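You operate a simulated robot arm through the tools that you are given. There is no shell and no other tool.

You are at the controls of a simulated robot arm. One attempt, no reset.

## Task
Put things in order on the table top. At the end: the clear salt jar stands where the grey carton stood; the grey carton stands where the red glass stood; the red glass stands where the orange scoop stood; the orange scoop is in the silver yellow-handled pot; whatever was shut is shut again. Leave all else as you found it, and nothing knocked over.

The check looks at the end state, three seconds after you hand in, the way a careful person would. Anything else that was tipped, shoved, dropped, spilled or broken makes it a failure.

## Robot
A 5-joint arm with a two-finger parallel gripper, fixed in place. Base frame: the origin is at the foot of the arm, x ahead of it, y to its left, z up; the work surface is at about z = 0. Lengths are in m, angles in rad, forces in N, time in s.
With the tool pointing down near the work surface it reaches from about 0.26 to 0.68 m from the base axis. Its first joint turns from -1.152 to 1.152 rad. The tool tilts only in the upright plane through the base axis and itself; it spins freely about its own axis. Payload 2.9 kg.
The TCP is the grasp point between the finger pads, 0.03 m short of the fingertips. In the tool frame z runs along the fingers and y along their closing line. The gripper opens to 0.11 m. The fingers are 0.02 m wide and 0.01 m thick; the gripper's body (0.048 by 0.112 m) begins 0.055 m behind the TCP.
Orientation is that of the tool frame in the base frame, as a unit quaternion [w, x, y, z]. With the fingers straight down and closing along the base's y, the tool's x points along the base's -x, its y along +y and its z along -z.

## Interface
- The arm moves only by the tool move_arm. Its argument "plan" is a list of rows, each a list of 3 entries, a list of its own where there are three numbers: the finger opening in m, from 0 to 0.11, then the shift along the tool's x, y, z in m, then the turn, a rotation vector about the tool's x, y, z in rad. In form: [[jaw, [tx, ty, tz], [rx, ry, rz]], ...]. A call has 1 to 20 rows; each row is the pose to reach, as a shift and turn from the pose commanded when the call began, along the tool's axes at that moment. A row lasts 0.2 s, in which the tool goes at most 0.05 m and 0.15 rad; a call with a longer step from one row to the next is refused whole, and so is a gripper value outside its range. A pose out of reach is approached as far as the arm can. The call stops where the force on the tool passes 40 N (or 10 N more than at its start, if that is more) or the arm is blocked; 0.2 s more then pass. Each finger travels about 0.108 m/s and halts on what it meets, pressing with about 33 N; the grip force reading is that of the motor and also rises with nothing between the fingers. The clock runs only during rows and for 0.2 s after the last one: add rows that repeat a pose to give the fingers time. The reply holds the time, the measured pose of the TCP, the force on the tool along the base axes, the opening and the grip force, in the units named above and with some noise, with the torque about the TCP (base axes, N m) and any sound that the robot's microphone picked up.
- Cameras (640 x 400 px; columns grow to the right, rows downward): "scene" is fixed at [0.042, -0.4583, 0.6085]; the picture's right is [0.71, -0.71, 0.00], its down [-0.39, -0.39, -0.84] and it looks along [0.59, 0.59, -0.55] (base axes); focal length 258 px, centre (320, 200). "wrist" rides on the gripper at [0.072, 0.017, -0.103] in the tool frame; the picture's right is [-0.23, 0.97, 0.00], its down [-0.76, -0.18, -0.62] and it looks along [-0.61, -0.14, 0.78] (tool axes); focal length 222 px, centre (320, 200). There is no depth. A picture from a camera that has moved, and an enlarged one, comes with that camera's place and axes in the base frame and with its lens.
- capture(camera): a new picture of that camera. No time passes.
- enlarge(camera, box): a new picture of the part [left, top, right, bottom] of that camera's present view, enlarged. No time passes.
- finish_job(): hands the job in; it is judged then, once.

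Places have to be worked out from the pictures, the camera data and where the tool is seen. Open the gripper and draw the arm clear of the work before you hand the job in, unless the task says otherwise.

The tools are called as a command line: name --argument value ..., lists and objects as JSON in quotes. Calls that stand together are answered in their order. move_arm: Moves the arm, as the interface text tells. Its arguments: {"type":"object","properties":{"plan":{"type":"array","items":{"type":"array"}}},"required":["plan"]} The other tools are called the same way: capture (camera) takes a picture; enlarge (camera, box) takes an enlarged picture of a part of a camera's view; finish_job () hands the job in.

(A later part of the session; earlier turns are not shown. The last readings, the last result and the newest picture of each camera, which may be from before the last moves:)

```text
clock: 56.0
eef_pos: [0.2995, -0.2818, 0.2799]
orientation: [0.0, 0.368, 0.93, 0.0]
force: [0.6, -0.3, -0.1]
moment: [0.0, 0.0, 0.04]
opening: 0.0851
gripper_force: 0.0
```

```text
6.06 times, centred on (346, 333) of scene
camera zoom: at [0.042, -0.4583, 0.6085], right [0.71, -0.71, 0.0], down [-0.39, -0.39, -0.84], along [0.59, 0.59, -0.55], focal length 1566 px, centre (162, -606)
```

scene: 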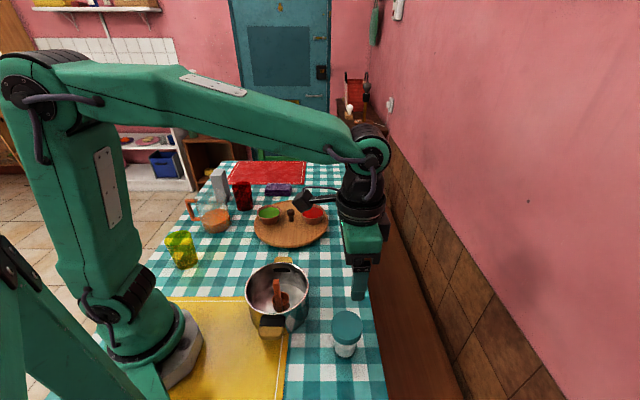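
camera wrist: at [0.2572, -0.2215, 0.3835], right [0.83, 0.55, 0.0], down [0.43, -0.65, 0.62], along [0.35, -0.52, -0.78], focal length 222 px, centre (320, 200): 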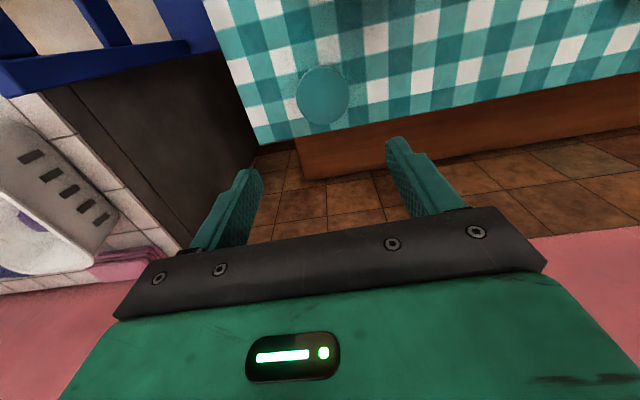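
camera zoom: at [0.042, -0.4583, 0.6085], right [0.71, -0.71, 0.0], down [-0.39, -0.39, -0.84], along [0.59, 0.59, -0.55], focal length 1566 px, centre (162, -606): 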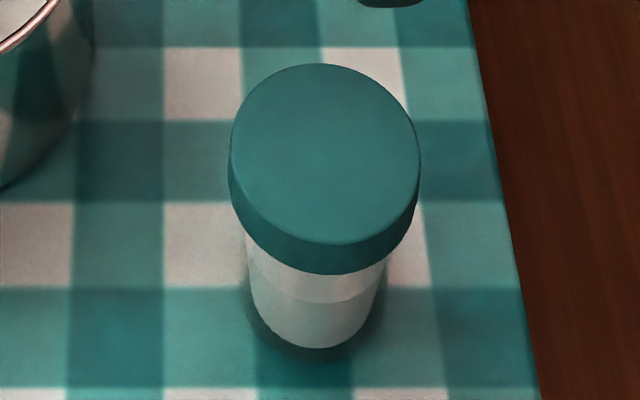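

The lid is a cap about 66 mm wide and 14 mm deep over a ~49 mm body, so I want to hold the body under the lid rather than the lid itself. I test up here whether the tool can tilt with the hand on the outer side and the fingers pointing inwards.

move_arm --plan '[[0.085, [0, 0, 0], [0, 0.14, 0]], [0.085, [0, 0, 0], [0, 0.28, 0]], [0.085, [0, 0, 0], [0, 0.42, 0]], [0.085, [0, 0, 0], [0, 0.56, 0]], [0.085, [0, 0, 0], [0, 0.7, 0]], [0.085, [0, 0, 0], [0, 0.785, 0]], [0.085, [0, 0, 0], [0, 0.785, 0]]]'

capture --camera "wrist"

capture --camera "scene"

```text
clock: 57.6
eef_pos: [0.301, -0.2823, 0.2803]
orientation: [-0.356, 0.34, 0.859, 0.14]
force: [-0.4, 0.1, 0.6]
moment: [0.02, -0.01, -0.01]
opening: 0.0848
gripper_force: 0.1
```

```text
taken
camera wrist: at [0.3279, -0.2849, 0.4047], right [0.78, 0.6, -0.16], down [0.59, -0.8, -0.1], along [-0.19, -0.02, -0.98], focal length 222 px, centre (320, 200)
```

wrist: 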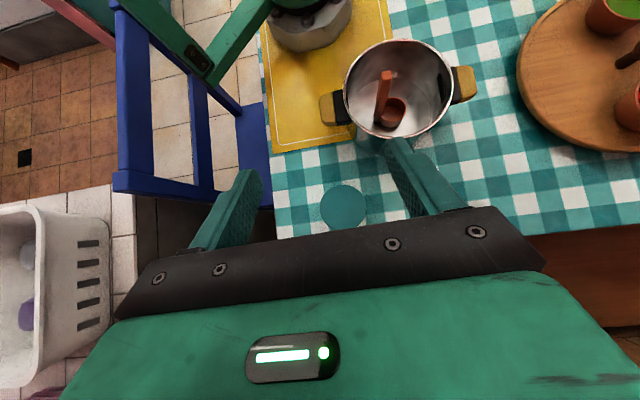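

```text
taken
```

scene: 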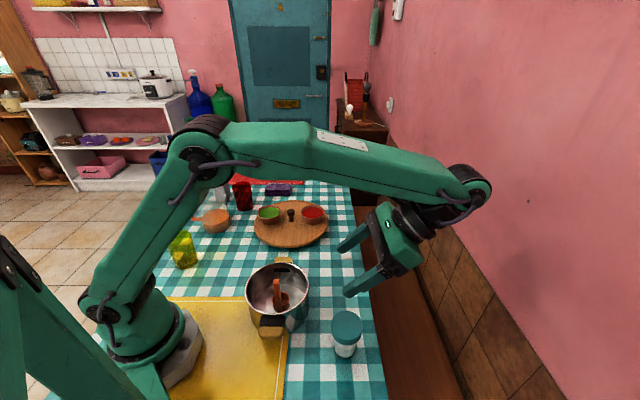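

The 45° inward tilt is reachable, and the camera now looks almost straight down on the jar. I enlarge it to fix the jar's axis.

enlarge --camera "wrist" --box '[300, 170, 390, 240]'

enlarge --camera "scene" --box '[310, 190, 470, 370]'

```text
5.71 times, centred on (345, 205) of wrist
camera zoom: at [0.3279, -0.2849, 0.4047], right [0.78, 0.6, -0.16], down [0.59, -0.8, -0.1], along [-0.19, -0.02, -0.98], focal length 1269 px, centre (177, 171)
```

zoom: 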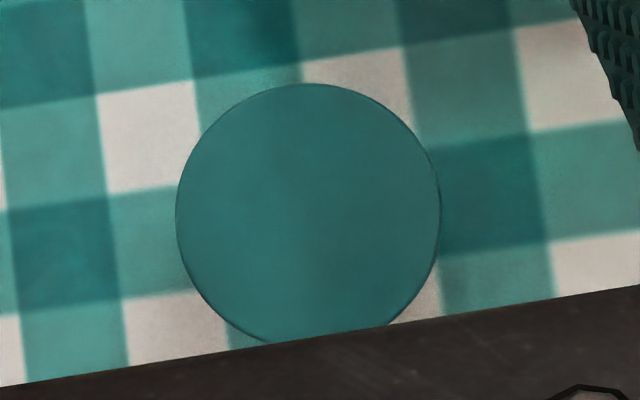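

```text
2.22 times, centred on (390, 280) of scene
camera zoom: at [0.042, -0.4583, 0.6085], right [0.71, -0.71, 0.0], down [-0.39, -0.39, -0.84], along [0.59, 0.59, -0.55], focal length 574 px, centre (164, 22)
```

zoom: 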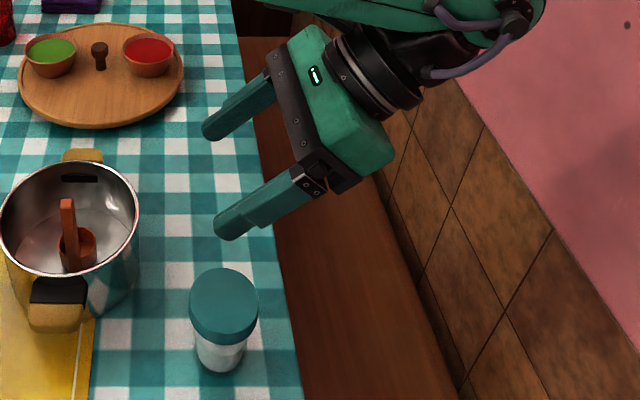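

Lid centre is (0.300, -0.281), R 33 mm. I descend, still tilted 45° and with the fingers opened to 0.1, to just above the jar, with the TCP about 13 mm on the outer side of its axis.

move_arm --plan '[[0.1, [-0.0311, 0, 0.0255], [0, 0, 0]], [0.1, [-0.0622, 0, 0.0509], [0, 0, 0]], [0.1, [-0.0927, 0, 0.077], [0, 0, 0]], [0.1, [-0.1139, 0, 0.0982], [0, 0, 0]], [0.1, [-0.1139, 0, 0.0982], [0, 0, 0]]]'

capture --camera "wrist"

enlarge --camera "scene" --box '[300, 230, 440, 370]'

```text
clock: 58.8
eef_pos: [0.3091, -0.2883, 0.1282]
orientation: [-0.356, 0.339, 0.859, 0.141]
force: [-0.5, -0.8, 0.6]
moment: [0.0, -0.01, 0.0]
opening: 0.0999
gripper_force: 0.1
```

```text
taken
camera wrist: at [0.3371, -0.2912, 0.2533], right [0.78, 0.6, -0.16], down [0.59, -0.8, -0.1], along [-0.19, -0.02, -0.98], focal length 222 px, centre (320, 200)
```

wrist: 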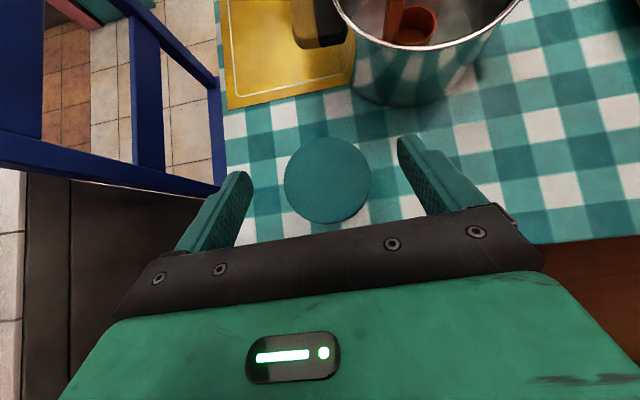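

```text
2.86 times, centred on (370, 300) of scene
camera zoom: at [0.042, -0.4583, 0.6085], right [0.71, -0.71, 0.0], down [-0.39, -0.39, -0.84], along [0.59, 0.59, -0.55], focal length 738 px, centre (177, -86)
```

zoom: 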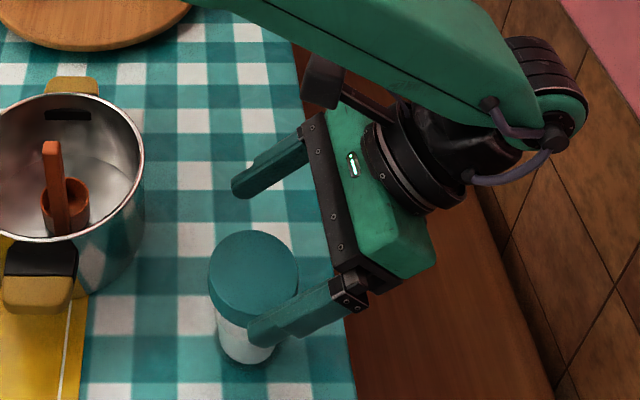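

The jar is centred between the fingers (within 1 mm). I descend the remaining 84 mm in small steps, watching the force.

move_arm --plan '[[0.1, [-0.0141, 0, 0.0141], [0, 0, 0]], [0.1, [-0.0283, 0, 0.0283], [0, 0, 0]], [0.1, [-0.0389, 0, 0.0389], [0, 0, 0]], [0.1, [-0.0389, 0, 0.0389], [0, 0, 0]]]'

capture --camera "wrist"

enlarge --camera "scene" --box '[300, 250, 420, 370]'

```text
clock: 59.8
eef_pos: [0.309, -0.2891, 0.0747]
orientation: [-0.356, 0.34, 0.859, 0.141]
force: [0.1, 0.1, -0.6]
moment: [0.0, -0.01, 0.0]
opening: 0.1
gripper_force: 0.1
```

```text
taken
camera wrist: at [0.3363, -0.2926, 0.1992], right [0.78, 0.6, -0.16], down [0.59, -0.8, -0.1], along [-0.19, -0.02, -0.98], focal length 222 px, centre (320, 200)
```

wrist: 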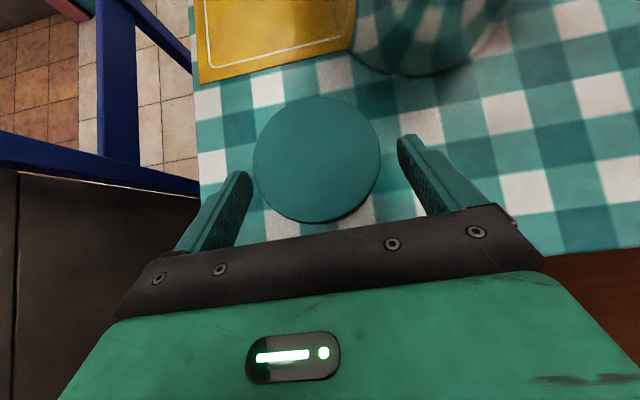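

```text
3.33 times, centred on (360, 310) of scene
camera zoom: at [0.042, -0.4583, 0.6085], right [0.71, -0.71, 0.0], down [-0.39, -0.39, -0.84], along [0.59, 0.59, -0.55], focal length 861 px, centre (187, -167)
```

zoom: 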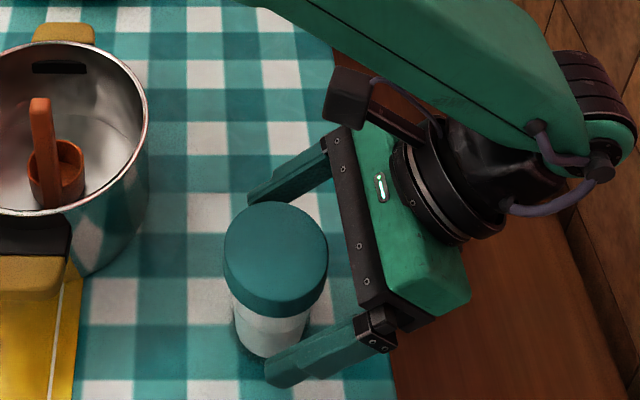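

Lid top confirmed at z 0.0895. I descend the last 30 mm with a 1 mm sideways correction.

move_arm --plan '[[0.1, [-0.0071, 0.0012, 0.0071], [0, 0, 0]], [0.1, [-0.0141, 0.0012, 0.0141], [0, 0, 0]], [0.1, [-0.0184, 0.0012, 0.0184], [0, 0, 0]], [0.1, [-0.0212, 0.0012, 0.0212], [0, 0, 0]], [0.1, [-0.0212, 0.0012, 0.0212], [0, 0, 0]]]'

capture --camera "wrist"

enlarge --camera "scene" --box '[310, 280, 400, 370]'

```text
clock: 61.0
eef_pos: [0.3079, -0.2882, 0.045]
orientation: [-0.356, 0.339, 0.86, 0.139]
force: [0.0, 0.2, 0.2]
moment: [-0.01, -0.02, 0.0]
opening: 0.1001
gripper_force: 0.1
```

```text
taken
camera wrist: at [0.3365, -0.2914, 0.1696], right [0.78, 0.6, -0.16], down [0.59, -0.8, -0.1], along [-0.19, -0.02, -0.98], focal length 222 px, centre (320, 200)
```

wrist: 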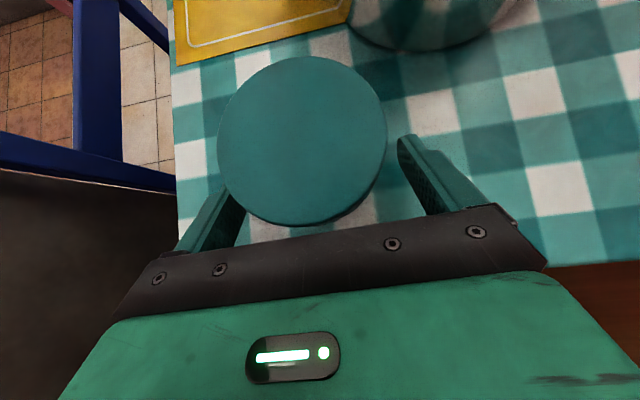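

```text
4.44 times, centred on (355, 325) of scene
camera zoom: at [0.042, -0.4583, 0.6085], right [0.71, -0.71, 0.0], down [-0.39, -0.39, -0.84], along [0.59, 0.59, -0.55], focal length 1148 px, centre (164, -356)
```

zoom: 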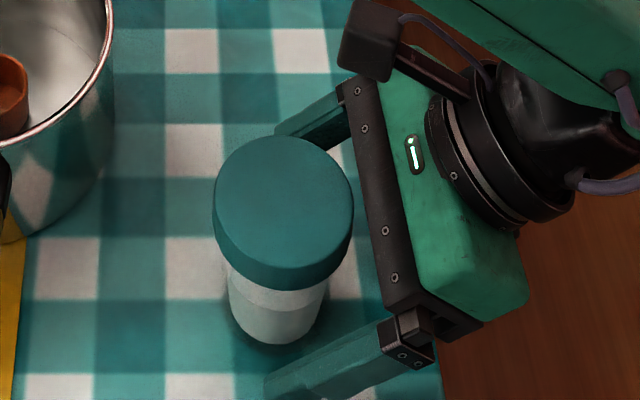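

The fingers are on both sides of the body, below the lid, and the jar is about 2 mm off the midline; I correct that and close slowly.

move_arm --plan '[[0.09, [0, 0.002, 0], [0, 0, 0]], [0.075, [0, 0.002, 0], [0, 0, 0]], [0.065, [0, 0.002, 0], [0, 0, 0]], [0.06, [0, 0.002, 0], [0, 0, 0]], [0.056, [0, 0.002, 0], [0, 0, 0]]]'

capture --camera "wrist"

enlarge --camera "scene" --box '[310, 280, 400, 370]'

```text
clock: 62.2
eef_pos: [0.3105, -0.2872, 0.0455]
orientation: [-0.357, 0.34, 0.859, 0.139]
force: [0.6, -1.2, -0.2]
moment: [-0.01, 0.0, 0.01]
opening: 0.0563
gripper_force: 0.0
```

```text
taken
camera wrist: at [0.338, -0.2895, 0.1695], right [0.78, 0.6, -0.16], down [0.6, -0.8, -0.1], along [-0.19, -0.02, -0.98], focal length 222 px, centre (320, 200)
```

wrist: 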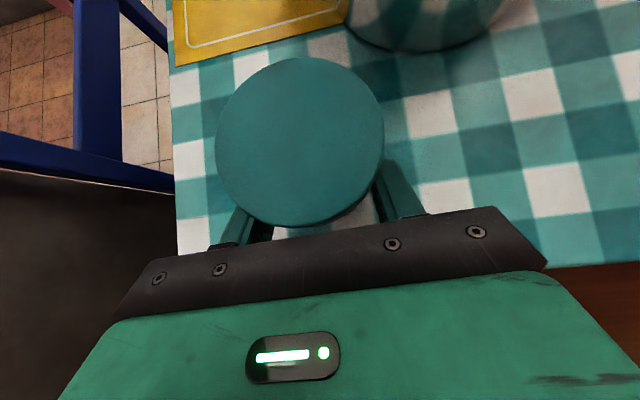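

```text
4.44 times, centred on (355, 325) of scene
camera zoom: at [0.042, -0.4583, 0.6085], right [0.71, -0.71, 0.0], down [-0.39, -0.39, -0.84], along [0.59, 0.59, -0.55], focal length 1148 px, centre (164, -356)
```

zoom: 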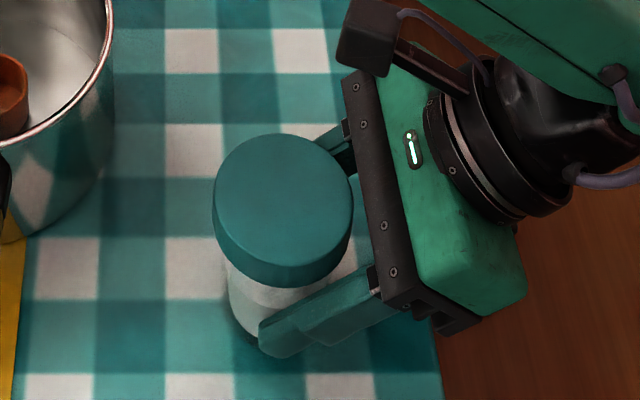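

Nothing has moved so far, and both fingers pass freely under the lid. I close the rest of the way onto the body.

move_arm --plan '[[0.053, [0, 0, 0], [0, 0, 0]], [0.051, [0, 0, 0], [0, 0, 0]], [0.049, [0, 0, 0], [0, 0, 0]], [0.046, [0, 0, 0], [0, 0, 0]], [0.03, [0, 0, 0], [0, 0, 0]], [0.03, [0, 0, 0], [0, 0, 0]]]'

capture --camera "wrist"

enlarge --camera "scene" --box '[310, 280, 400, 370]'

```text
clock: 63.6
eef_pos: [0.3095, -0.2861, 0.0446]
orientation: [-0.357, 0.339, 0.859, 0.139]
force: [0.7, 0.4, -0.3]
moment: [0.02, -0.03, -0.01]
opening: 0.0552
gripper_force: 32.8
```

```text
taken
camera wrist: at [0.338, -0.2894, 0.1695], right [0.78, 0.6, -0.16], down [0.6, -0.8, -0.1], along [-0.19, -0.02, -0.98], focal length 222 px, centre (320, 200)
```

wrist: 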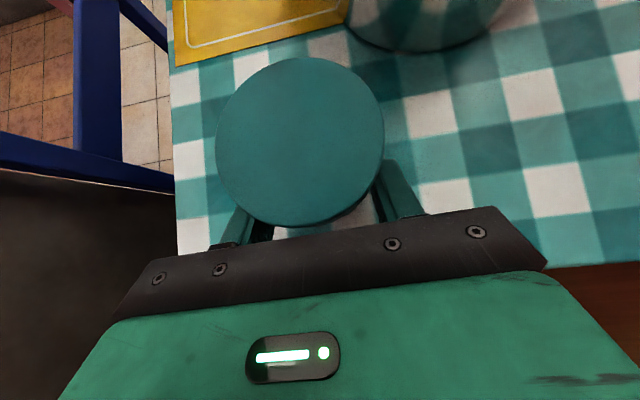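

```text
4.44 times, centred on (355, 325) of scene
camera zoom: at [0.042, -0.4583, 0.6085], right [0.71, -0.71, 0.0], down [-0.39, -0.39, -0.84], along [0.59, 0.59, -0.55], focal length 1148 px, centre (164, -356)
```

zoom: 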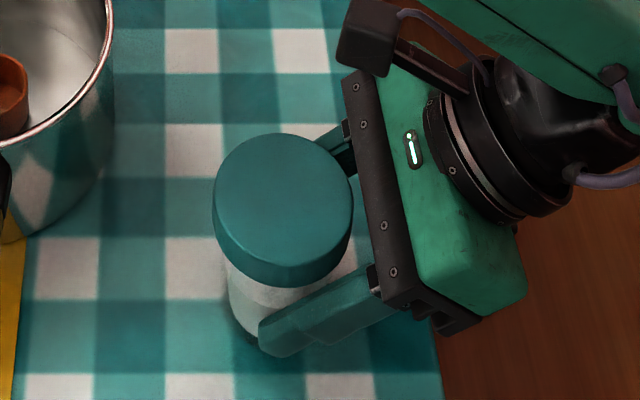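

Gripped at 55 mm, which is the body, not the 66 mm lid. I lift just 12 mm, slowly, and check that body and lid come along together.

move_arm --plan '[[0.03, [0.0014, 0, -0.0014], [0, 0, 0]], [0.03, [0.0035, 0, -0.0035], [0, 0, 0]], [0.03, [0.006, 0, -0.006], [0, 0, 0]], [0.03, [0.0085, 0, -0.0085], [0, 0, 0]], [0.03, [0.0085, 0, -0.0085], [0, 0, 0]]]'

capture --camera "wrist"

enlarge --camera "scene" --box '[310, 280, 400, 370]'

```text
clock: 64.8
eef_pos: [0.3096, -0.2867, 0.0573]
orientation: [-0.357, 0.339, 0.86, 0.138]
force: [-0.6, 0.0, -2.9]
moment: [-0.05, -0.04, -0.02]
opening: 0.0553
gripper_force: 32.8
```

```text
taken
camera wrist: at [0.3387, -0.2891, 0.1818], right [0.78, 0.6, -0.16], down [0.6, -0.8, -0.1], along [-0.19, -0.02, -0.98], focal length 222 px, centre (320, 200)
```

wrist: 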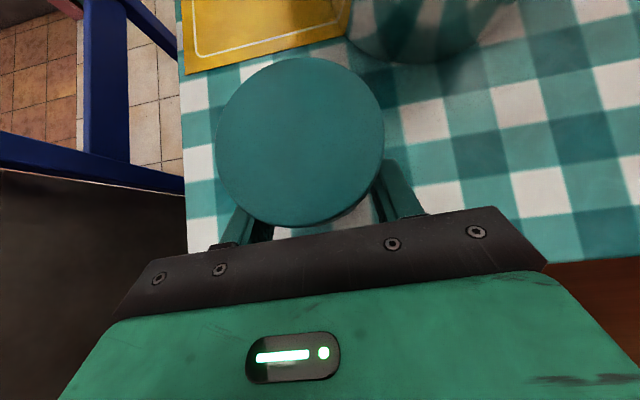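

```text
4.44 times, centred on (355, 325) of scene
camera zoom: at [0.042, -0.4583, 0.6085], right [0.71, -0.71, 0.0], down [-0.39, -0.39, -0.84], along [0.59, 0.59, -0.55], focal length 1148 px, centre (164, -356)
```

zoom: 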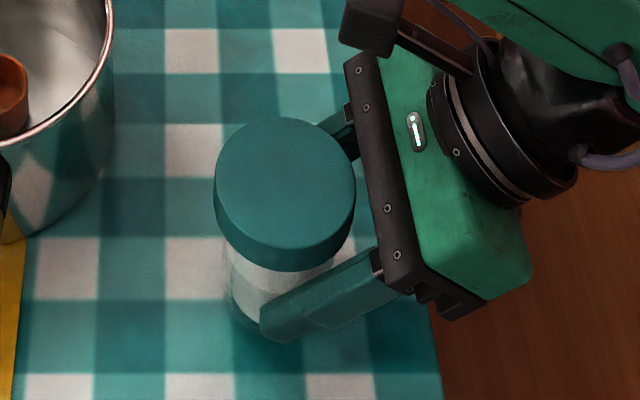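

The jar rose with the hand, lid and body together, no slip (about 2.7 N). I lift on gently, with soft acceleration, until the jar base is around 0.13 m up.

move_arm --plan '[[0.03, [0.0028, 0, -0.0028], [0, 0, 0]], [0.03, [0.0078, 0, -0.0078], [0, 0, 0]], [0.03, [0.0148, 0, -0.0148], [0, 0, 0]], [0.03, [0.024, 0, -0.024], [0, 0, 0]], [0.03, [0.0346, 0, -0.0346], [0, 0, 0]], [0.03, [0.046, 0, -0.046], [0, 0, 0]], [0.03, [0.0573, 0, -0.0573], [0, 0, 0]], [0.03, [0.0679, 0, -0.0679], [0, 0, 0]], [0.03, [0.0764, 0, -0.0764], [0, 0, 0]], [0.03, [0.082, 0, -0.082], [0, 0, 0]], [0.03, [0.0841, 0, -0.0841], [0, 0, 0]]]'

capture --camera "wrist"

enlarge --camera "scene" --box '[290, 210, 430, 350]'

```text
clock: 67.2
eef_pos: [0.311, -0.2858, 0.176]
orientation: [-0.357, 0.339, 0.86, 0.137]
force: [-0.6, 0.0, -2.1]
moment: [0.0, -0.02, -0.03]
opening: 0.0552
gripper_force: 33.0
```

```text
taken
camera wrist: at [0.3392, -0.2878, 0.3002], right [0.78, 0.6, -0.17], down [0.6, -0.8, -0.1], along [-0.19, -0.02, -0.98], focal length 222 px, centre (320, 200)
```

wrist: 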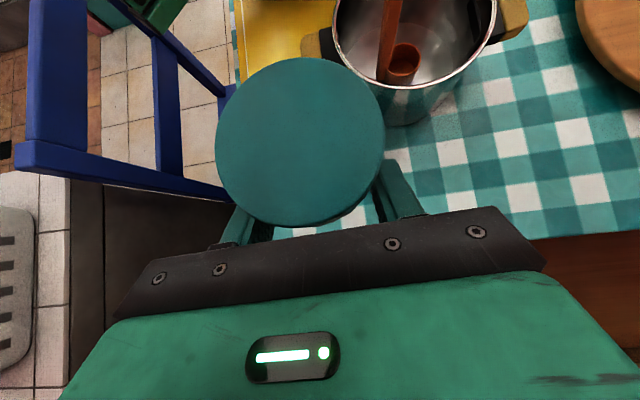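

```text
2.86 times, centred on (360, 280) of scene
camera zoom: at [0.042, -0.4583, 0.6085], right [0.71, -0.71, 0.0], down [-0.39, -0.39, -0.84], along [0.59, 0.59, -0.55], focal length 738 px, centre (206, -29)
```

zoom: 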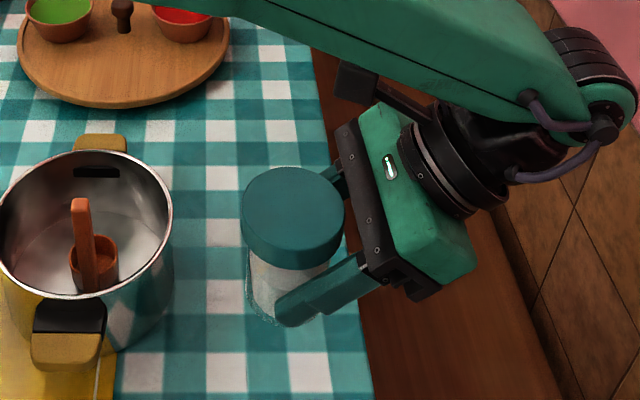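

The hold is solid. I now swing the jar about the base axis at radius 0.42, tilt kept in the radial plane, rising a little, gently and with soft start and stop — first to azimuth -0.10 rad.

move_arm --plan '[[0.03, [0.0015, 0.0082, -0.0013], [0.0223, 0, -0.0223]], [0.03, [0.0051, 0.0273, -0.0034], [0.0541, 0, -0.0541]], [0.03, [0.0107, 0.0545, -0.0048], [0.1001, 0, -0.1001]], [0.03, [0.0183, 0.0857, -0.0044], [0.1531, 0, -0.1531]], [0.03, [0.0278, 0.1183, -0.0019], [0.2097, 0, -0.2097]], [0.03, [0.0385, 0.1503, 0.0031], [0.2662, 0, -0.2662]], [0.03, [0.0503, 0.1812, 0.0107], [0.3228, 0, -0.3228]], [0.03, [0.0616, 0.209, 0.0206], [0.3758, 0, -0.3758]], [0.03, [0.0711, 0.2305, 0.0301], [0.4183, 0, -0.4183]], [0.03, [0.078, 0.2444, 0.037], [0.4465, 0, -0.4465]], [0.03, [0.0821, 0.2521, 0.0411], [0.4628, 0, -0.4628]], [0.03, [0.0821, 0.2521, 0.0411], [0.4628, 0, -0.4628]]]'

capture --camera "wrist"

capture --camera "scene"

```text
clock: 69.8
eef_pos: [0.4189, -0.0418, 0.2045]
orientation: [-0.382, 0.045, 0.923, 0.02]
force: [0.4, 0.4, -2.0]
moment: [-0.04, -0.01, -0.02]
opening: 0.0553
gripper_force: 33.3
```

```text
taken
camera wrist: at [0.4428, -0.0291, 0.3289], right [0.26, 0.95, -0.16], down [0.96, -0.27, -0.1], along [-0.14, -0.13, -0.98], focal length 222 px, centre (320, 200)
```

wrist: 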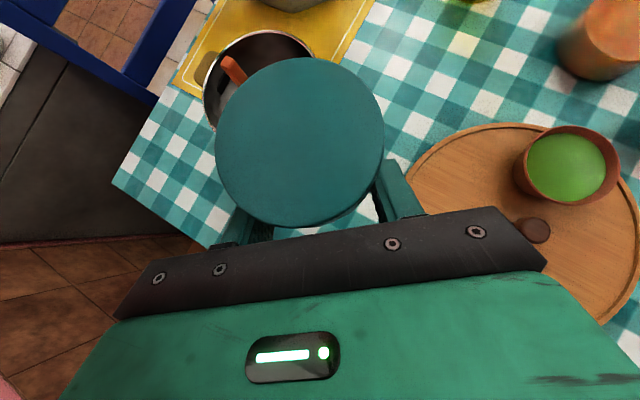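

```text
taken
```

scene: 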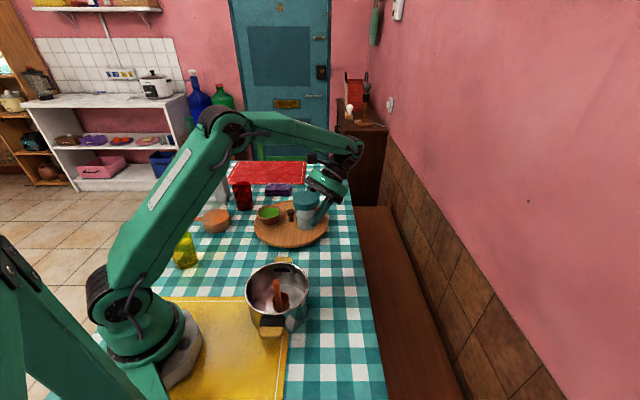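

The jar remains firmly held. Next leg: swing on to azimuth 0.455 at radius 0.35, where the camera can look down on the carton's old spot, the yellow glass and the pitcher to judge clearances.

move_arm --plan '[[0.03, [0.0001, 0.0084, 0.0001], [0.0141, 0, -0.0141]], [0.03, [0.0014, 0.0272, 0.0014], [0.046, 0, -0.046]], [0.03, [0.0059, 0.0518, 0.0059], [0.0884, 0, -0.0884]], [0.03, [0.014, 0.0792, 0.014], [0.1379, 0, -0.1379]], [0.03, [0.0258, 0.1064, 0.0258], [0.1909, 0, -0.1909]], [0.03, [0.0403, 0.1309, 0.0403], [0.244, 0, -0.244]], [0.03, [0.0557, 0.1508, 0.0557], [0.2934, 0, -0.2934]], [0.03, [0.0689, 0.1664, 0.0689], [0.3359, 0, -0.3359]], [0.03, [0.0793, 0.1769, 0.0793], [0.3677, 0, -0.3677]], [0.03, [0.085, 0.1824, 0.085], [0.3854, 0, -0.3854]], [0.03, [0.0874, 0.1844, 0.0874], [0.3924, 0, -0.3924]], [0.03, [0.0874, 0.1844, 0.0874], [0.3924, 0, -0.3924]]]'

capture --camera "wrist"

capture --camera "scene"

```text
clock: 72.4
eef_pos: [0.3149, 0.1523, 0.204]
orientation: [-0.373, -0.208, 0.9, -0.086]
force: [-0.6, -0.6, -0.9]
moment: [0.02, 0.01, 0.01]
opening: 0.0554
gripper_force: 33.1
```

```text
taken
camera wrist: at [0.3265, 0.1764, 0.329], right [-0.28, 0.95, -0.16], down [0.96, 0.27, -0.1], along [-0.05, -0.18, -0.98], focal length 222 px, centre (320, 200)
```

wrist: 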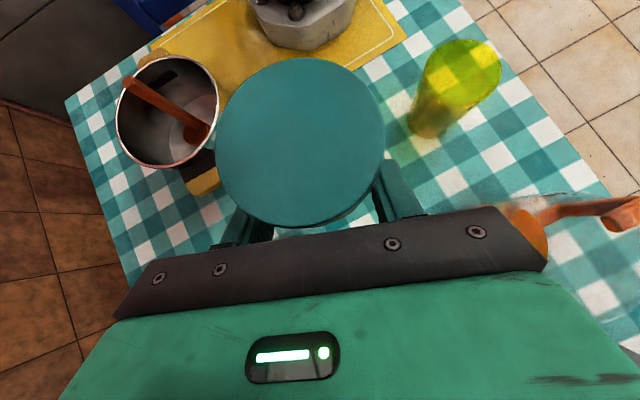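

```text
taken
```

scene: 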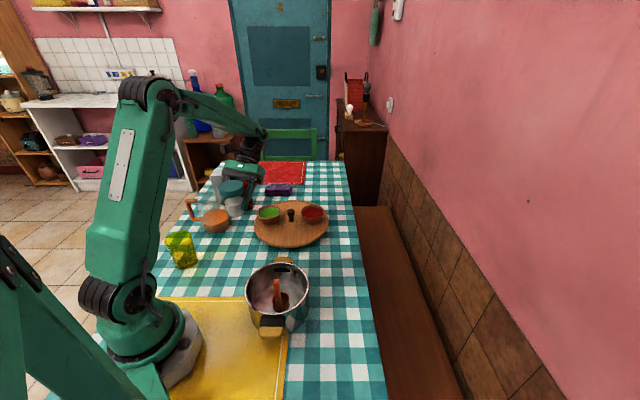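

I enlarge the pitcher in both views to measure its wall position against the hand's width.

enlarge --camera "wrist" --box '[480, 180, 640, 290]'

enlarge --camera "scene" --box '[160, 150, 280, 280]'

```text
3.64 times, centred on (560, 235) of wrist
camera zoom: at [0.3265, 0.1764, 0.329], right [-0.28, 0.95, -0.16], down [0.96, 0.27, -0.1], along [-0.05, -0.18, -0.98], focal length 808 px, centre (-553, 73)
```

zoom: 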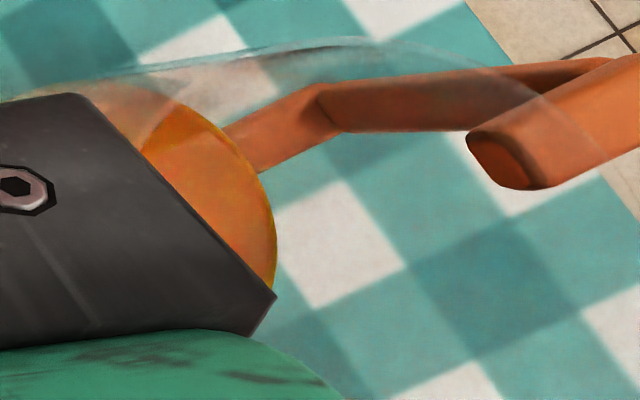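

```text
3.08 times, centred on (220, 215) of scene
camera zoom: at [0.042, -0.4583, 0.6085], right [0.71, -0.71, 0.0], down [-0.39, -0.39, -0.84], along [0.59, 0.59, -0.55], focal length 795 px, centre (628, 154)
```

zoom: 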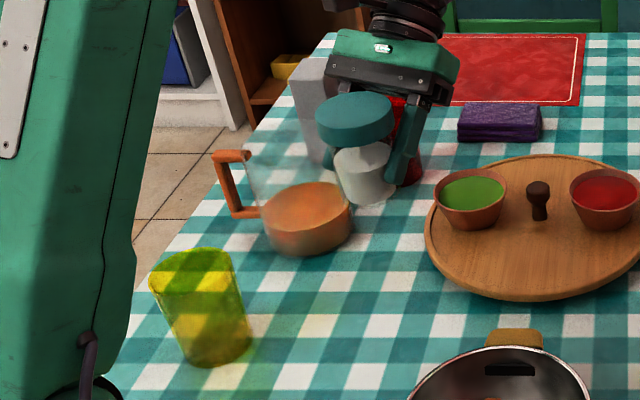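

The pitcher comes out centred near (0.306, 0.346), R 0.056, height 0.12; on the exact ray the hand's rear corner would pass it by only ~7 mm, so I aim the jar a few millimetres clockwise, at (0.246, 0.168), which gives about 15 mm. I move there, still high.

move_arm --plan '[[0.03, [0.0018, 0.0027, 0.0018], [0.006, 0, -0.006]], [0.03, [0.0055, 0.0082, 0.0055], [0.0181, 0, -0.0181]], [0.03, [0.0104, 0.0154, 0.0104], [0.0341, 0, -0.0341]], [0.03, [0.0159, 0.0236, 0.0159], [0.0522, 0, -0.0522]], [0.03, [0.0214, 0.0318, 0.0214], [0.0703, 0, -0.0703]], [0.03, [0.026, 0.0386, 0.026], [0.0853, 0, -0.0853]], [0.03, [0.0291, 0.0431, 0.0291], [0.0954, 0, -0.0954]], [0.03, [0.0306, 0.0454, 0.0306], [0.1004, 0, -0.1004]], [0.03, [0.0306, 0.0454, 0.0306], [0.1004, 0, -0.1004]]]'

capture --camera "wrist"

enlarge --camera "scene" --box '[150, 130, 290, 290]'

```text
clock: 74.4
eef_pos: [0.2562, 0.1732, 0.2053]
orientation: [-0.365, -0.273, 0.883, -0.113]
force: [0.2, 0.7, -2.1]
moment: [0.02, -0.03, 0.01]
opening: 0.0549
gripper_force: 33.1
```

```text
taken
camera wrist: at [0.2642, 0.2002, 0.3302], right [-0.42, 0.9, -0.16], down [0.91, 0.4, -0.1], along [-0.02, -0.19, -0.98], focal length 222 px, centre (320, 200)
```

wrist: 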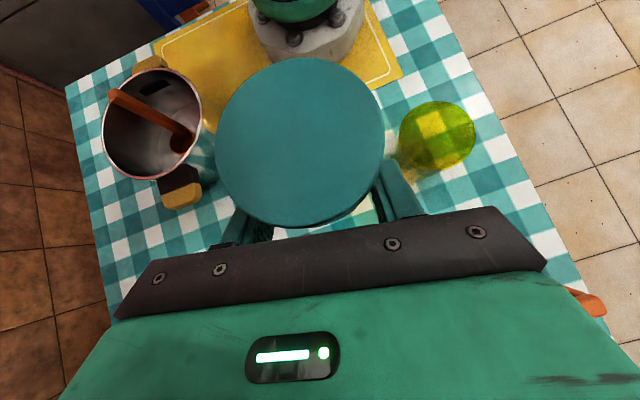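

```text
2.50 times, centred on (220, 210) of scene
camera zoom: at [0.042, -0.4583, 0.6085], right [0.71, -0.71, 0.0], down [-0.39, -0.39, -0.84], along [0.59, 0.59, -0.55], focal length 646 px, centre (570, 175)
```

zoom: 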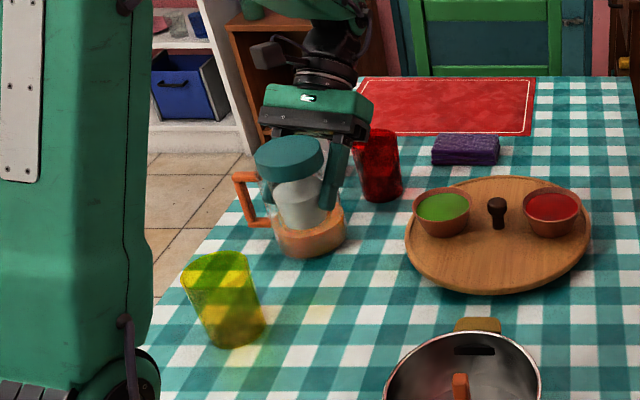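

The spot below is free, with the yellow glass well off to the side. I lower gently to TCP z ≈ 0.10 and then check the clearance to the pitcher.

move_arm --plan '[[0.03, [-0.0035, 0, 0.0035], [0, 0, 0]], [0.03, [-0.0099, 0, 0.0099], [0, 0, 0]], [0.03, [-0.0191, 0, 0.0191], [0, 0, 0]], [0.03, [-0.0297, 0, 0.0297], [0, 0, 0]], [0.03, [-0.0403, 0, 0.0403], [0, 0, 0]], [0.03, [-0.0509, 0, 0.0509], [0, 0, 0]], [0.03, [-0.0608, 0, 0.0608], [0, 0, 0]], [0.03, [-0.0679, 0, 0.0679], [0, 0, 0]], [0.03, [-0.0721, 0, 0.0721], [0, 0, 0]], [0.03, [-0.0742, 0, 0.0742], [0, 0, 0]], [0.03, [-0.0742, 0, 0.0742], [0, 0, 0]]]'

capture --camera "wrist"

enlarge --camera "scene" --box '[150, 150, 290, 290]'

```text
clock: 76.8
eef_pos: [0.2564, 0.1753, 0.1]
orientation: [-0.365, -0.271, 0.883, -0.112]
force: [0.1, -0.7, -1.3]
moment: [-0.03, 0.01, -0.03]
opening: 0.055
gripper_force: 33.3
```

```text
taken
camera wrist: at [0.2649, 0.1999, 0.2238], right [-0.41, 0.9, -0.16], down [0.91, 0.4, -0.1], along [-0.02, -0.19, -0.98], focal length 222 px, centre (320, 200)
```

wrist: 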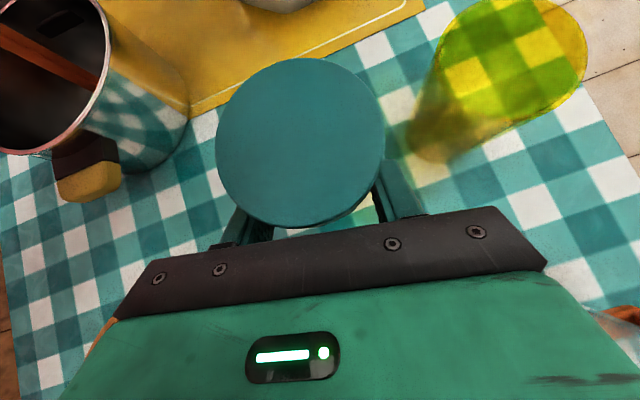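

```text
2.86 times, centred on (220, 220) of scene
camera zoom: at [0.042, -0.4583, 0.6085], right [0.71, -0.71, 0.0], down [-0.39, -0.39, -0.84], along [0.59, 0.59, -0.55], focal length 738 px, centre (606, 143)
```

zoom: 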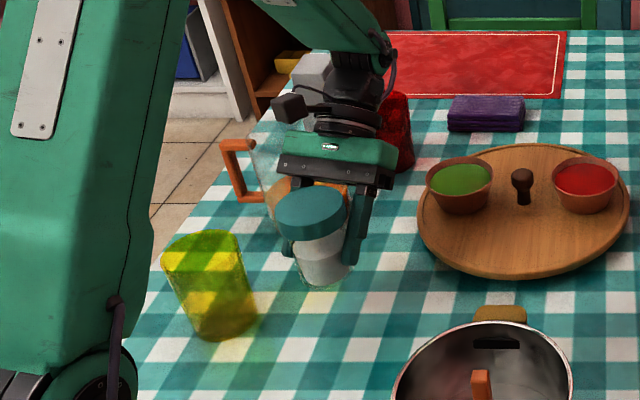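

I zoom in on the space between the hand and the pitcher.

enlarge --camera "scene" --box '[185, 170, 265, 250]'

enlarge --camera "wrist" --box '[500, 240, 640, 400]'

```text
5.00 times, centred on (225, 210) of scene
camera zoom: at [0.042, -0.4583, 0.6085], right [0.71, -0.71, 0.0], down [-0.39, -0.39, -0.84], along [0.59, 0.59, -0.55], focal length 1292 px, centre (795, 150)
```

zoom: 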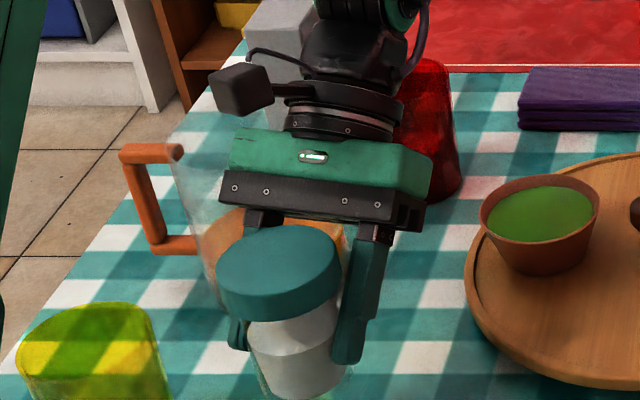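

```text
2.50 times, centred on (570, 320) of wrist
camera zoom: at [0.2649, 0.1999, 0.2238], right [-0.41, 0.9, -0.16], down [0.91, 0.4, -0.1], along [-0.02, -0.19, -0.98], focal length 555 px, centre (-305, -100)
```

zoom: 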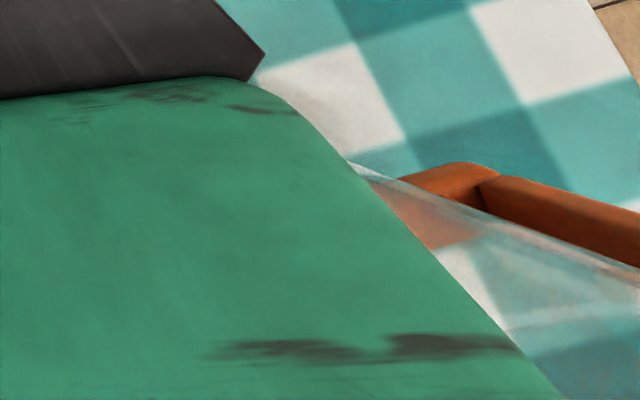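

The straight pitcher silhouette in the wrist view gives its near wall at x ≈ 0.254–0.256, so the hand's rear corner will pass about 15 mm clear. I lower to about 5 mm above the table.

move_arm --plan '[[0.03, [-0.0035, 0, 0.0035], [0, 0, 0]], [0.03, [-0.0092, 0, 0.0092], [0, 0, 0]], [0.03, [-0.0163, 0, 0.0163], [0, 0, 0]], [0.03, [-0.0233, 0, 0.0233], [0, 0, 0]], [0.03, [-0.0297, 0, 0.0297], [0, 0, 0]], [0.03, [-0.0339, 0, 0.0339], [0, 0, 0]], [0.03, [-0.035, 0, 0.035], [0, 0, 0]]]'

capture --camera "wrist"

enlarge --camera "scene" --box '[180, 170, 270, 270]'

```text
clock: 78.4
eef_pos: [0.2562, 0.1752, 0.0502]
orientation: [-0.366, -0.271, 0.883, -0.112]
force: [-0.1, -0.5, -1.7]
moment: [0.02, 0.0, -0.03]
opening: 0.0557
gripper_force: 32.8
```

```text
taken
camera wrist: at [0.2646, 0.1998, 0.1749], right [-0.41, 0.9, -0.16], down [0.91, 0.4, -0.1], along [-0.02, -0.19, -0.98], focal length 222 px, centre (320, 200)
```

wrist: 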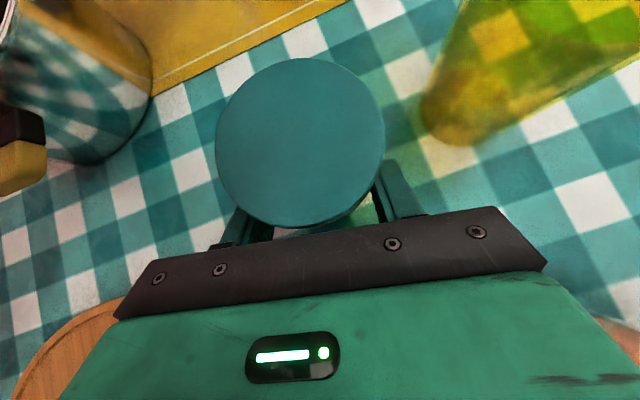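

```text
4.00 times, centred on (225, 220) of scene
camera zoom: at [0.042, -0.4583, 0.6085], right [0.71, -0.71, 0.0], down [-0.39, -0.39, -0.84], along [0.59, 0.59, -0.55], focal length 1034 px, centre (700, 120)
```

zoom: 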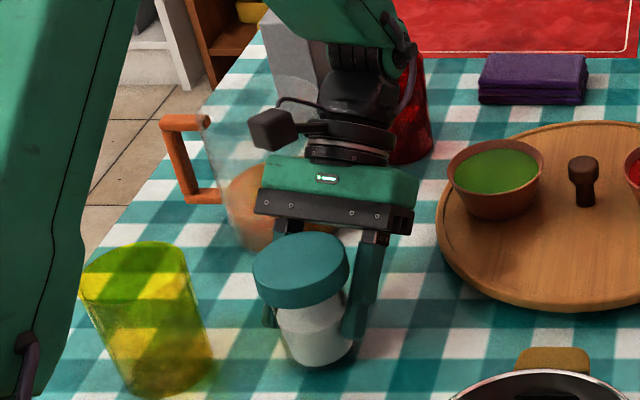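

No contact with anything and the pitcher is unmoved. I lower in millimetre steps until the jar touches down.

move_arm --plan '[[0.03, [-0.0011, 0, 0.0011], [0, 0, 0]], [0.03, [-0.0021, 0, 0.0021], [0, 0, 0]]]'

```text
clock: 79.0
eef_pos: [0.2566, 0.1736, 0.048]
orientation: [-0.365, -0.272, 0.883, -0.113]
force: [0.8, -0.2, -3.3]
moment: [0.03, -0.01, 0.0]
opening: 0.0554
gripper_force: 33.5
```

move_arm --plan '[[0.03, [-0.0007, 0, 0.0007], [0, 0, 0]], [0.03, [-0.0014, 0, 0.0014], [0, 0, 0]]]'

```text
clock: 79.6
eef_pos: [0.2574, 0.1738, 0.0452]
orientation: [-0.366, -0.272, 0.883, -0.113]
force: [-0.8, -0.4, -0.7]
moment: [0.0, -0.03, 0.02]
opening: 0.0554
gripper_force: 33.1
```

move_arm --plan '[[0.03, [-0.0004, 0, 0.0004], [0, 0, 0]], [0.03, [-0.0008, 0, 0.0008], [0, 0, 0]]]'

```text
clock: 80.2
eef_pos: [0.2554, 0.1751, 0.045]
orientation: [-0.365, -0.273, 0.883, -0.113]
force: [1.7, 6.0, 16.0]
moment: [-0.21, 0.08, -0.04]
opening: 0.0555
gripper_force: 33.0
```

The jar is on the table (16 N). I ease off half a millimetre and open the fingers gradually.

move_arm --plan '[[0.03, [0.0004, 0, -0.0004], [0, 0, 0]], [0.045, [0.0004, 0, -0.0004], [0, 0, 0]], [0.056, [0.0004, 0, -0.0004], [0, 0, 0]], [0.06, [0.0004, 0, -0.0004], [0, 0, 0]], [0.07, [0.0004, 0, -0.0004], [0, 0, 0]], [0.085, [0.0004, 0, -0.0004], [0, 0, 0]], [0.095, [0.0004, 0, -0.0004], [0, 0, 0]], [0.095, [0.0004, 0, -0.0004], [0, 0, 0]]]'

capture --camera "wrist"

enlarge --camera "scene" --box '[180, 170, 270, 270]'

```text
clock: 82.0
eef_pos: [0.255, 0.1748, 0.0443]
orientation: [-0.366, -0.272, 0.883, -0.112]
force: [-0.4, 0.4, -0.4]
moment: [0.01, 0.02, 0.04]
opening: 0.0949
gripper_force: 0.0
```

```text
taken
camera wrist: at [0.2643, 0.2001, 0.1693], right [-0.42, 0.9, -0.16], down [0.91, 0.4, -0.1], along [-0.02, -0.19, -0.98], focal length 222 px, centre (320, 200)
```

wrist: 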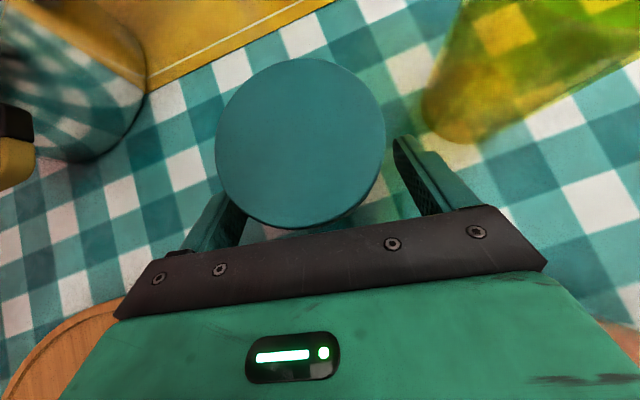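

```text
4.00 times, centred on (225, 220) of scene
camera zoom: at [0.042, -0.4583, 0.6085], right [0.71, -0.71, 0.0], down [-0.39, -0.39, -0.84], along [0.59, 0.59, -0.55], focal length 1034 px, centre (700, 120)
```

zoom: 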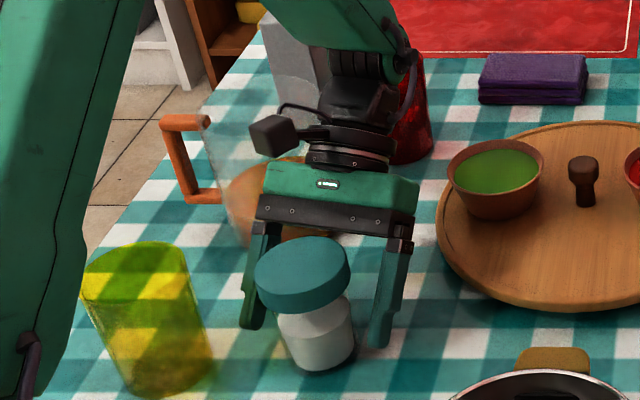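

The jar stands free, lid on. I withdraw straight up, the reverse of the approach.

move_arm --plan '[[0.095, [0.0071, 0, -0.0071], [0, 0, 0]], [0.095, [0.0177, 0, -0.0177], [0, 0, 0]], [0.095, [0.0318, 0, -0.0318], [0, 0, 0]], [0.095, [0.0495, 0, -0.0495], [0, 0, 0]], [0.095, [0.0742, 0, -0.0742], [0, 0, 0]], [0.095, [0.0999, 0, -0.0999], [0, 0, 0]], [0.095, [0.1273, 0, -0.1273], [0, 0, 0]], [0.095, [0.1414, 0, -0.1414], [0, 0, 0]]]'

capture --camera "wrist"

capture --camera "scene"

```text
clock: 83.8
eef_pos: [0.2535, 0.1749, 0.2434]
orientation: [-0.366, -0.272, 0.883, -0.113]
force: [1.0, 0.1, 0.1]
moment: [-0.04, 0.01, -0.01]
opening: 0.0947
gripper_force: 0.0
```

```text
taken
camera wrist: at [0.2632, 0.1993, 0.3684], right [-0.42, 0.9, -0.16], down [0.91, 0.4, -0.1], along [-0.02, -0.19, -0.98], focal length 222 px, centre (320, 200)
```

wrist: 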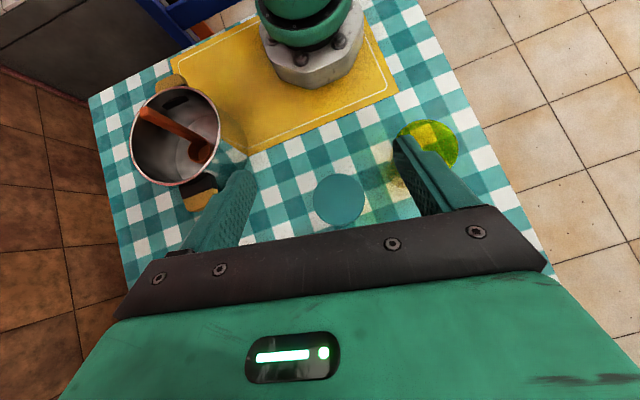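

```text
taken
```

scene: 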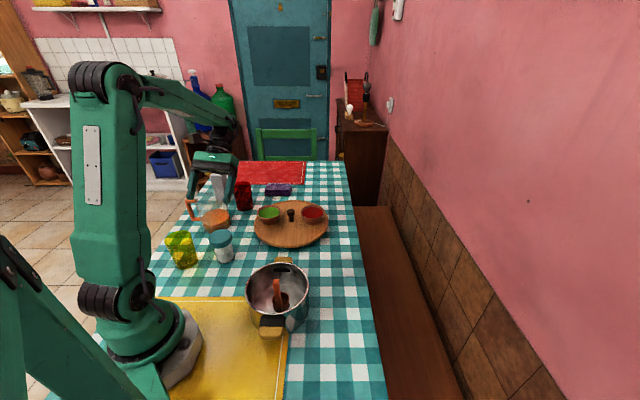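

All four are in place by the look of it. I enlarge the scene to verify jar, glass, carton, scoop and the untouched items.

enlarge --camera "scene" --box '[150, 150, 340, 280]'

enlarge --camera "scene" --box '[160, 215, 260, 280]'

enlarge --camera "scene" --box '[220, 240, 400, 370]'

```text
3.08 times, centred on (245, 215) of scene
camera zoom: at [0.042, -0.4583, 0.6085], right [0.71, -0.71, 0.0], down [-0.39, -0.39, -0.84], along [0.59, 0.59, -0.55], focal length 795 px, centre (551, 154)
```

zoom: 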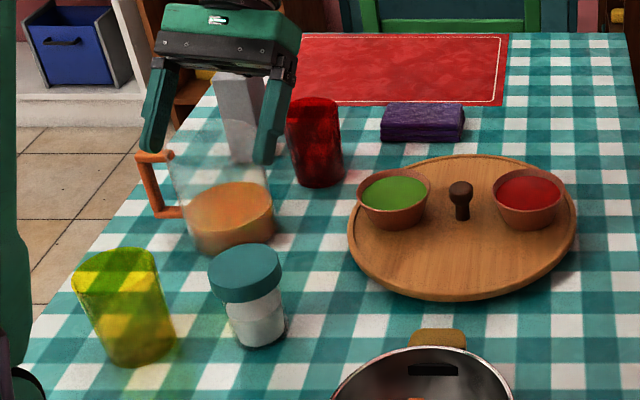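

```text
6.15 times, centred on (210, 248) of scene
camera zoom: at [0.042, -0.4583, 0.6085], right [0.71, -0.71, 0.0], down [-0.39, -0.39, -0.84], along [0.59, 0.59, -0.55], focal length 1590 px, centre (997, -92)
```

zoom: 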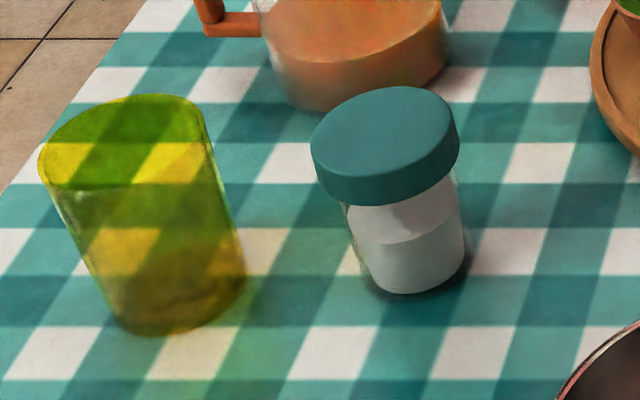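

```text
3.08 times, centred on (310, 305) of scene
camera zoom: at [0.042, -0.4583, 0.6085], right [0.71, -0.71, 0.0], down [-0.39, -0.39, -0.84], along [0.59, 0.59, -0.55], focal length 795 px, centre (351, -123)
```

zoom: 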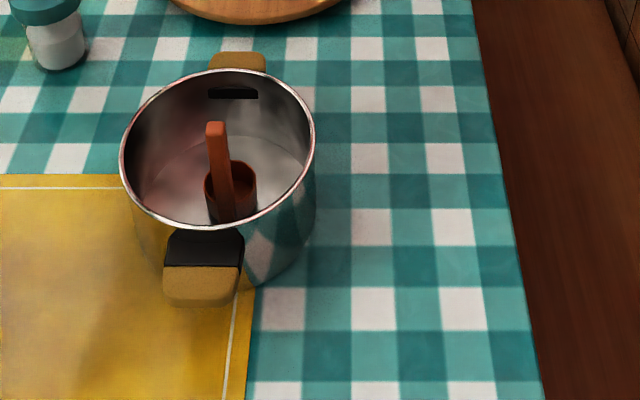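

Jar at (0.245, 0.172) by the scene view, upright with its lid on; scoop in the pot; nothing else displaced. I raise the hand, untilt it and draw it clear for a last full check.

move_arm --plan '[[0.095, [0.0177, 0, -0.0177], [0, 0, 0]], [0.095, [0.0424, 0, -0.0424], [0, -0.1, 0]], [0.095, [0.0707, 0, -0.0707], [0, -0.22, 0]], [0.095, [0.099, 0, -0.099], [0, -0.35, 0]], [0.095, [0.1202, 0, -0.1202], [0, -0.48, 0]], [0.095, [0.1273, 0, -0.1273], [0, -0.61, 0]], [0.095, [0.1273, 0, -0.1273], [0, -0.72, 0]], [0.095, [0.1273, 0, -0.1273], [0, -0.785, 0]], [0.095, [0.1273, 0, -0.1273], [0, -0.785, 0]]]'

capture --camera "scene"

capture --camera "wrist"

```text
clock: 85.8
eef_pos: [0.2557, 0.1752, 0.425]
orientation: [0.0, -0.295, 0.955, 0.0]
force: [0.8, -0.3, 1.4]
moment: [0.0, -0.01, 0.02]
opening: 0.095
gripper_force: 0.0
```

```text
taken
```

scene: 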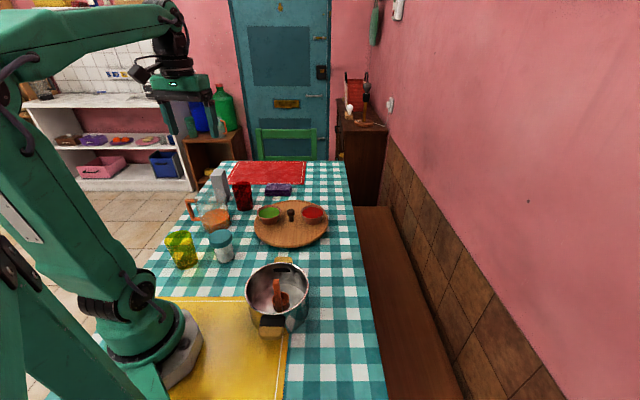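

```text
taken
camera wrist: at [0.1862, 0.1473, 0.5281], right [-0.36, 0.93, 0.0], down [0.73, 0.28, 0.62], along [0.58, 0.22, -0.78], focal length 222 px, centre (320, 200)
```

wrist: 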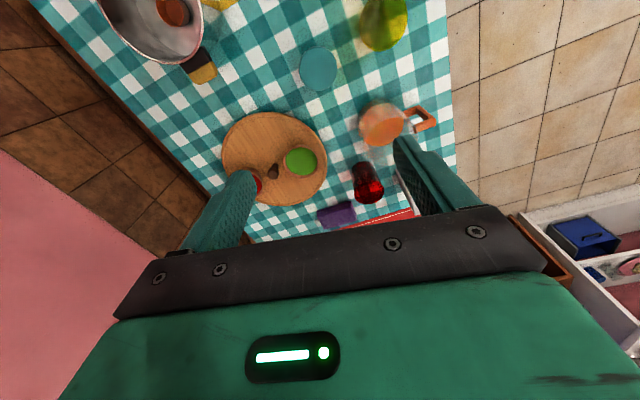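

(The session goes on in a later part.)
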